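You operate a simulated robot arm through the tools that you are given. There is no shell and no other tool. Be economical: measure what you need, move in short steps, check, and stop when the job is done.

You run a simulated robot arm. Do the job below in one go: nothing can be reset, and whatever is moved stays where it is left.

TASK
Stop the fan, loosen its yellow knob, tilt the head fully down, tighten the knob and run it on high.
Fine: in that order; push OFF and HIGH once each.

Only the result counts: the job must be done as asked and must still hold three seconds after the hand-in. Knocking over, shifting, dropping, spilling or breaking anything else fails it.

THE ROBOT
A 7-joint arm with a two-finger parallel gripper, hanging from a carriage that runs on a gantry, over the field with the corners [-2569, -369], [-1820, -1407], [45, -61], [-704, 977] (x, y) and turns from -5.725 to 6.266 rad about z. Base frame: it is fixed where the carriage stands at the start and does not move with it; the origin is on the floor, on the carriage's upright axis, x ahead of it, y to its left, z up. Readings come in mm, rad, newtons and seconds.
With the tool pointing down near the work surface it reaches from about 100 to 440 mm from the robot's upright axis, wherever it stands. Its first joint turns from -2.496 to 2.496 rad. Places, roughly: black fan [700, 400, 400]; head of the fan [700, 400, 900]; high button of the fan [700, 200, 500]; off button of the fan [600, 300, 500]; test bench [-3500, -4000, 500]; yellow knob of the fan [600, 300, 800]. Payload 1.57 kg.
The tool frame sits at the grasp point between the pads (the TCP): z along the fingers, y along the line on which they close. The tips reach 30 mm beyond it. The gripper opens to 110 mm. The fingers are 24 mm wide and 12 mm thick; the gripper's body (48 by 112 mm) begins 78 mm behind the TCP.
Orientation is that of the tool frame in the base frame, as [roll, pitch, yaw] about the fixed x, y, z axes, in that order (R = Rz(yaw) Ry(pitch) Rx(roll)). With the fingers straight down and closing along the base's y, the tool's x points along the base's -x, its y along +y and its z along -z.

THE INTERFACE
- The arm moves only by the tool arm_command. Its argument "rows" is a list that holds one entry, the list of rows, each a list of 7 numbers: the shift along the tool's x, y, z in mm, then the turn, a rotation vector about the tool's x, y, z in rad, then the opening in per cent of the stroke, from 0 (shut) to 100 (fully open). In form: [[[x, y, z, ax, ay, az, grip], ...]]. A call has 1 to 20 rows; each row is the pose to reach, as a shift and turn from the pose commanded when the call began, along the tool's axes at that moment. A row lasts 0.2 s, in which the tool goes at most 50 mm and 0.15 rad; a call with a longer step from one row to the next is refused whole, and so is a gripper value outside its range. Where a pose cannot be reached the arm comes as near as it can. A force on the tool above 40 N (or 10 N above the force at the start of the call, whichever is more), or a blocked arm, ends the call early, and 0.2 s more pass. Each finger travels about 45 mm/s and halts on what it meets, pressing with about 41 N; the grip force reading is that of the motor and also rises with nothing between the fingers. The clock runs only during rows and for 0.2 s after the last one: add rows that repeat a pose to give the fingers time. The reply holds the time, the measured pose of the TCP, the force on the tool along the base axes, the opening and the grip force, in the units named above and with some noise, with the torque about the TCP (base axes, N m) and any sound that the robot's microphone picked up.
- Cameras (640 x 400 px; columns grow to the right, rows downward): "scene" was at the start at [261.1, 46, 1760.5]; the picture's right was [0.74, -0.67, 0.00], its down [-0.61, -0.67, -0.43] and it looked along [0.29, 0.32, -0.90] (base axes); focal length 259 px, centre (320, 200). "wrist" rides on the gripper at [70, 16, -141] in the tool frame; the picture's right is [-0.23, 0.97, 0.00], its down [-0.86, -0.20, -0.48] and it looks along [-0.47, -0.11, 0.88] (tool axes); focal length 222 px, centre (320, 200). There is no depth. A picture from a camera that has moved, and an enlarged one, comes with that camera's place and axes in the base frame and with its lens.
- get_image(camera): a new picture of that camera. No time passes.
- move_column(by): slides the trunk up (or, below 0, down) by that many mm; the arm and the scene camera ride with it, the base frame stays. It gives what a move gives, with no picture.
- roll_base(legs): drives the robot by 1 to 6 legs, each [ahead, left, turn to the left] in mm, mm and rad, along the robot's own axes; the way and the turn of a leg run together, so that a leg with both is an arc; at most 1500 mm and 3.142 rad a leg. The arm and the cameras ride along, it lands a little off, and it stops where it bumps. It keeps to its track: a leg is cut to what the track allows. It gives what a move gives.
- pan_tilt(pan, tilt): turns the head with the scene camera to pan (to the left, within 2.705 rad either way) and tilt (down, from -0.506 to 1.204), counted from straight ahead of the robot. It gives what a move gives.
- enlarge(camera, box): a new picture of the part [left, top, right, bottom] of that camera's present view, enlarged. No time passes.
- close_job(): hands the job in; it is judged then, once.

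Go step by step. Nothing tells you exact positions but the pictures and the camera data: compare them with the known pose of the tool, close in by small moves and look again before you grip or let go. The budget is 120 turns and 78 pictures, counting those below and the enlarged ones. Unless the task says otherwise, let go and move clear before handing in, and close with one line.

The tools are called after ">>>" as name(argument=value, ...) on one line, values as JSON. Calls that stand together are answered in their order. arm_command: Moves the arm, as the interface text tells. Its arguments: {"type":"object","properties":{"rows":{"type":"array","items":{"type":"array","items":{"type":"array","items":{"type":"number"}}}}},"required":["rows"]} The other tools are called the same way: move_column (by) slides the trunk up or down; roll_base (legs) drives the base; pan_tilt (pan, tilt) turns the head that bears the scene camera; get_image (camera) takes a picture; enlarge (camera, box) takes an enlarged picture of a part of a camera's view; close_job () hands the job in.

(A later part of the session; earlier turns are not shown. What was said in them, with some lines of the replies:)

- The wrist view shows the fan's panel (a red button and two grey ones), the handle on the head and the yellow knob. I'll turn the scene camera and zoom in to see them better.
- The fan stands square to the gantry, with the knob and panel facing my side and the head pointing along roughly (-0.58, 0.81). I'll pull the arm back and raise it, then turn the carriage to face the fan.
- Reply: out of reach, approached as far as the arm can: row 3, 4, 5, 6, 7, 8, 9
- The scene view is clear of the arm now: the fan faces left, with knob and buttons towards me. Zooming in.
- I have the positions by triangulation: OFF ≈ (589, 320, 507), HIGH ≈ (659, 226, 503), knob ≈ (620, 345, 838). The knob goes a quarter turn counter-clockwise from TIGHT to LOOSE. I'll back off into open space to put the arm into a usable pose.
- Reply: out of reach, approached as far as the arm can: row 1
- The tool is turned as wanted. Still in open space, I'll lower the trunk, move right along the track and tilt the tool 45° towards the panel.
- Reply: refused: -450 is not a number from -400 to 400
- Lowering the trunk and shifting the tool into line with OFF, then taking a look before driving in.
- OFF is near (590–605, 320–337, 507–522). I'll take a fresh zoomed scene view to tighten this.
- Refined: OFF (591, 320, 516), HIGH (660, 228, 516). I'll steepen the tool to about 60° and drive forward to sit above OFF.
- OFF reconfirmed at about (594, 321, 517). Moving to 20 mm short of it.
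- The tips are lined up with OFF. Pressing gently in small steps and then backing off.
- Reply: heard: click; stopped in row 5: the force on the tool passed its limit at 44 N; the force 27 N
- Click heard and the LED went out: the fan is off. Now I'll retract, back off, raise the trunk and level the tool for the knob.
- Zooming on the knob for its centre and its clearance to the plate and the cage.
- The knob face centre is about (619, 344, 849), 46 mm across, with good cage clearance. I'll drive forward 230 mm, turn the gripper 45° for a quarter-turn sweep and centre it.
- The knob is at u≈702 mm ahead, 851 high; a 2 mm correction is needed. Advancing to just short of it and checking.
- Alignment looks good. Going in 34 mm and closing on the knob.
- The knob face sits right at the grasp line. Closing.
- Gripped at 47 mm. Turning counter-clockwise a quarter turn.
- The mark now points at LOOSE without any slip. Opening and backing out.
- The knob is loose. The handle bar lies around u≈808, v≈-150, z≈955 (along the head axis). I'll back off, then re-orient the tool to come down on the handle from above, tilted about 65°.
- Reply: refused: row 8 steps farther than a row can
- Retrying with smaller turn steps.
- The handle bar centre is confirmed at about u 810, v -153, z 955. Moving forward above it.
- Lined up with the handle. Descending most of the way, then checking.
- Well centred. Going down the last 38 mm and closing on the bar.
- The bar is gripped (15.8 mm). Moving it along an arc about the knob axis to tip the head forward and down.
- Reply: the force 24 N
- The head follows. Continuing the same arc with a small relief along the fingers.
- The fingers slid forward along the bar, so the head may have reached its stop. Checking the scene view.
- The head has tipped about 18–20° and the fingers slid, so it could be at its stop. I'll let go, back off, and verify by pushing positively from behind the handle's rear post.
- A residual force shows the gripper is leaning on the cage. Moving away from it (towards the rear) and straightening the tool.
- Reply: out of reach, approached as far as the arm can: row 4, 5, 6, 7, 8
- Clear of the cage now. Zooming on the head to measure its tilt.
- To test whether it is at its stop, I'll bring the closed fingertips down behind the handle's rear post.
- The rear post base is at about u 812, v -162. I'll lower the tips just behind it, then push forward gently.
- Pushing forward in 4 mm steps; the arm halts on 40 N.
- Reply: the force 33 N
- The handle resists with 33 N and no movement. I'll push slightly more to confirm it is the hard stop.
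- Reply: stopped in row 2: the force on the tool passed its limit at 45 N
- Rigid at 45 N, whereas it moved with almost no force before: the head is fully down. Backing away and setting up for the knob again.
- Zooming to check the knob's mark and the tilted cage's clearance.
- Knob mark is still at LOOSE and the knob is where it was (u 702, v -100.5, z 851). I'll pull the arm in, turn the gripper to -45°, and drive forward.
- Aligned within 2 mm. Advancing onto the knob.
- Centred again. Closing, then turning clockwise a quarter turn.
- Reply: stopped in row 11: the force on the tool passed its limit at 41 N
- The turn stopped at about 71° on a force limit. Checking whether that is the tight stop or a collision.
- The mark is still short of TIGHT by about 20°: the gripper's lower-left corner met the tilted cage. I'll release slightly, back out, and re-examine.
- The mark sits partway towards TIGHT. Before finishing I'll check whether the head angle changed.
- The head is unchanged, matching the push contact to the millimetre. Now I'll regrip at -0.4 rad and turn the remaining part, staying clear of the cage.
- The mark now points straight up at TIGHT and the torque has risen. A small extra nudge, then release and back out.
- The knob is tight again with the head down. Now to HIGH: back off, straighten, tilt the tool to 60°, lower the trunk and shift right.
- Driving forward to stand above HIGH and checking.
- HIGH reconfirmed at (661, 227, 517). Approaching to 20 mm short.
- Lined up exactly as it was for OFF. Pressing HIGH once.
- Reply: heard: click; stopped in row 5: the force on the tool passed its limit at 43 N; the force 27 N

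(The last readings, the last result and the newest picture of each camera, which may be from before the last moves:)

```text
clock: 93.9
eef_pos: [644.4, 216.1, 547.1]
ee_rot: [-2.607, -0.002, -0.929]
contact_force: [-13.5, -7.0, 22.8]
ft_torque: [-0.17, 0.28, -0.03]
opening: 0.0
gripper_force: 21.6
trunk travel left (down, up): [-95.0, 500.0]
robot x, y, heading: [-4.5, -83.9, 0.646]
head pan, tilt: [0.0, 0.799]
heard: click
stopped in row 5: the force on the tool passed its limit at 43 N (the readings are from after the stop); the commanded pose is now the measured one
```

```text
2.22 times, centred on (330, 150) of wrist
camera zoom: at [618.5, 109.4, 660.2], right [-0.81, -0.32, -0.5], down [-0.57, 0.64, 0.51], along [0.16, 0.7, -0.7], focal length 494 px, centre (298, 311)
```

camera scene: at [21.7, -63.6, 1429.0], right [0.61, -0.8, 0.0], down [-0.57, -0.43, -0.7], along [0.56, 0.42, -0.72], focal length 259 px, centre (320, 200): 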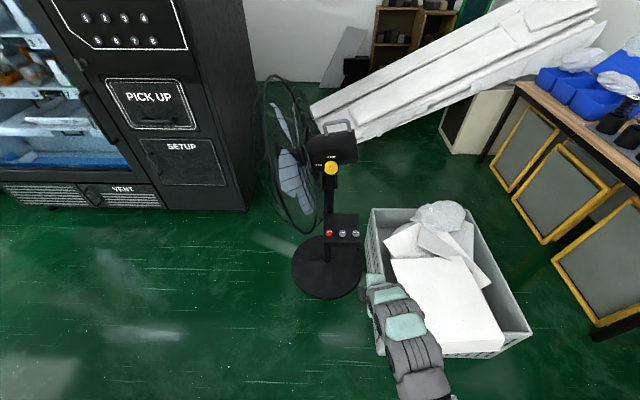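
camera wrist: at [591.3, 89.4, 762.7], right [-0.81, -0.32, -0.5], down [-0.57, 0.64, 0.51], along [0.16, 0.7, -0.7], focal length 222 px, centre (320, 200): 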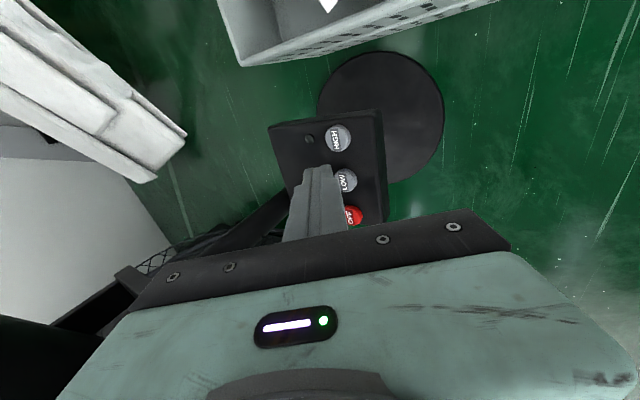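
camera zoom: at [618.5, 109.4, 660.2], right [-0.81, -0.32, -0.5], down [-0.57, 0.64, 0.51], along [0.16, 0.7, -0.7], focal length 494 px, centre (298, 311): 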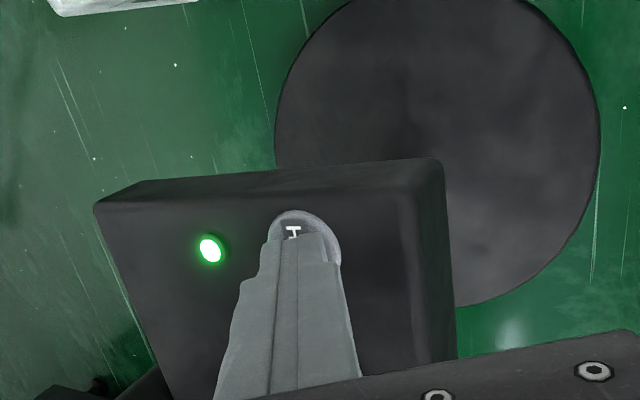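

Click heard and the HIGH lamp is on. Retracting, backing away and taking a final look.

>>> arm_command(rows=[[[0, 0, -30, 0, 0, 0, 0], [0, 0, -60, 0, 0, 0, 0], [0, 0, -90, 0, 0, 0, 0]]])

>>> roll_base(legs=[[-300, 0, 0]])

>>> enlarge(camera="scene", box=[230, 50, 400, 310])

>>> enlarge(camera="scene", box=[290, 100, 370, 250])

```text
clock: 94.7
eef_pos: [610.2, 189.5, 626.0]
ee_rot: [-2.605, -0.002, -0.929]
contact_force: [-0.5, 1.3, 0.4]
ft_torque: [0.0, -0.01, -0.02]
opening: 0.0
gripper_force: 21.3
trunk travel left (down, up): [-95.0, 500.0]
robot x, y, heading: [-6.6, -83.5, 0.651]
head pan, tilt: [0.0, 0.799]
```

```text
clock: 96.7
eef_pos: [372.4, 8.0, 625.6]
ee_rot: [-2.607, 0.0, -0.932]
contact_force: [-0.6, 0.4, 0.5]
ft_torque: [0.0, -0.01, 0.0]
opening: 0.0
gripper_force: 21.4
trunk travel left (down, up): [-95.0, 500.0]
robot x, y, heading: [-244.9, -264.2, 0.645]
head pan, tilt: [0.0, 0.799]
```

```text
1.54 times, centred on (315, 180) of scene
camera zoom: at [-2.6, -82.2, 1428.9], right [0.6, -0.8, 0.0], down [-0.57, -0.43, -0.7], along [0.56, 0.42, -0.72], focal length 398 px, centre (328, 231)
```

zoom: 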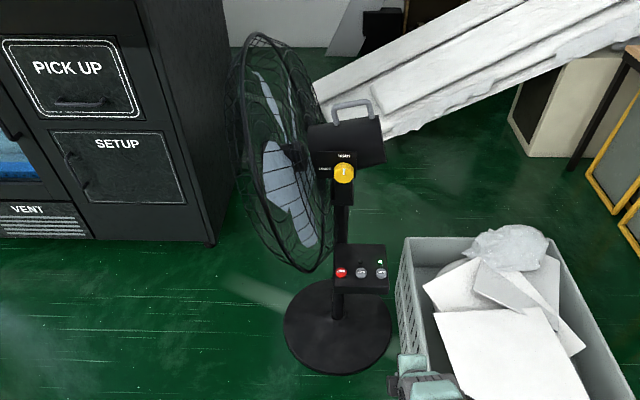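

```text
2.67 times, centred on (330, 175) of scene
camera zoom: at [-2.6, -82.2, 1428.9], right [0.6, -0.8, 0.0], down [-0.57, -0.43, -0.7], along [0.56, 0.42, -0.72], focal length 691 px, centre (293, 267)
```

zoom: 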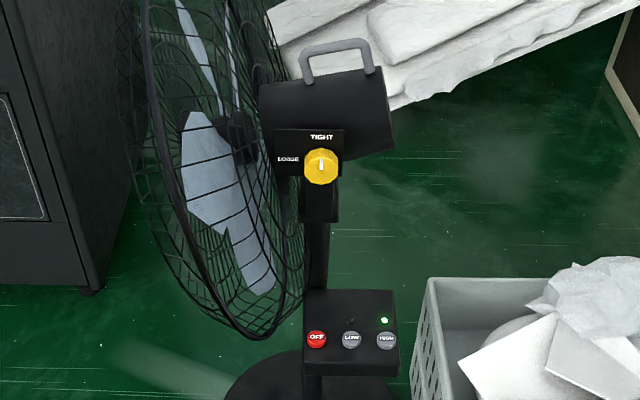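

The mark points at TIGHT, the head is tilted down, the lamp above HIGH is lit and the arm is clear. Handing in.

>>> close_job()

```text
The job is handed in.
```

The job is handed in: I pressed OFF once, loosened the knob, pushed the head down to its stop, tightened the knob back to TIGHT and pressed HIGH once. After HIGH clicked, its lamp came on. While I was working the handle and knob, the gripper briefly leaned on the cage, and it probably touched it once more. The head angle measured the same afterwards.
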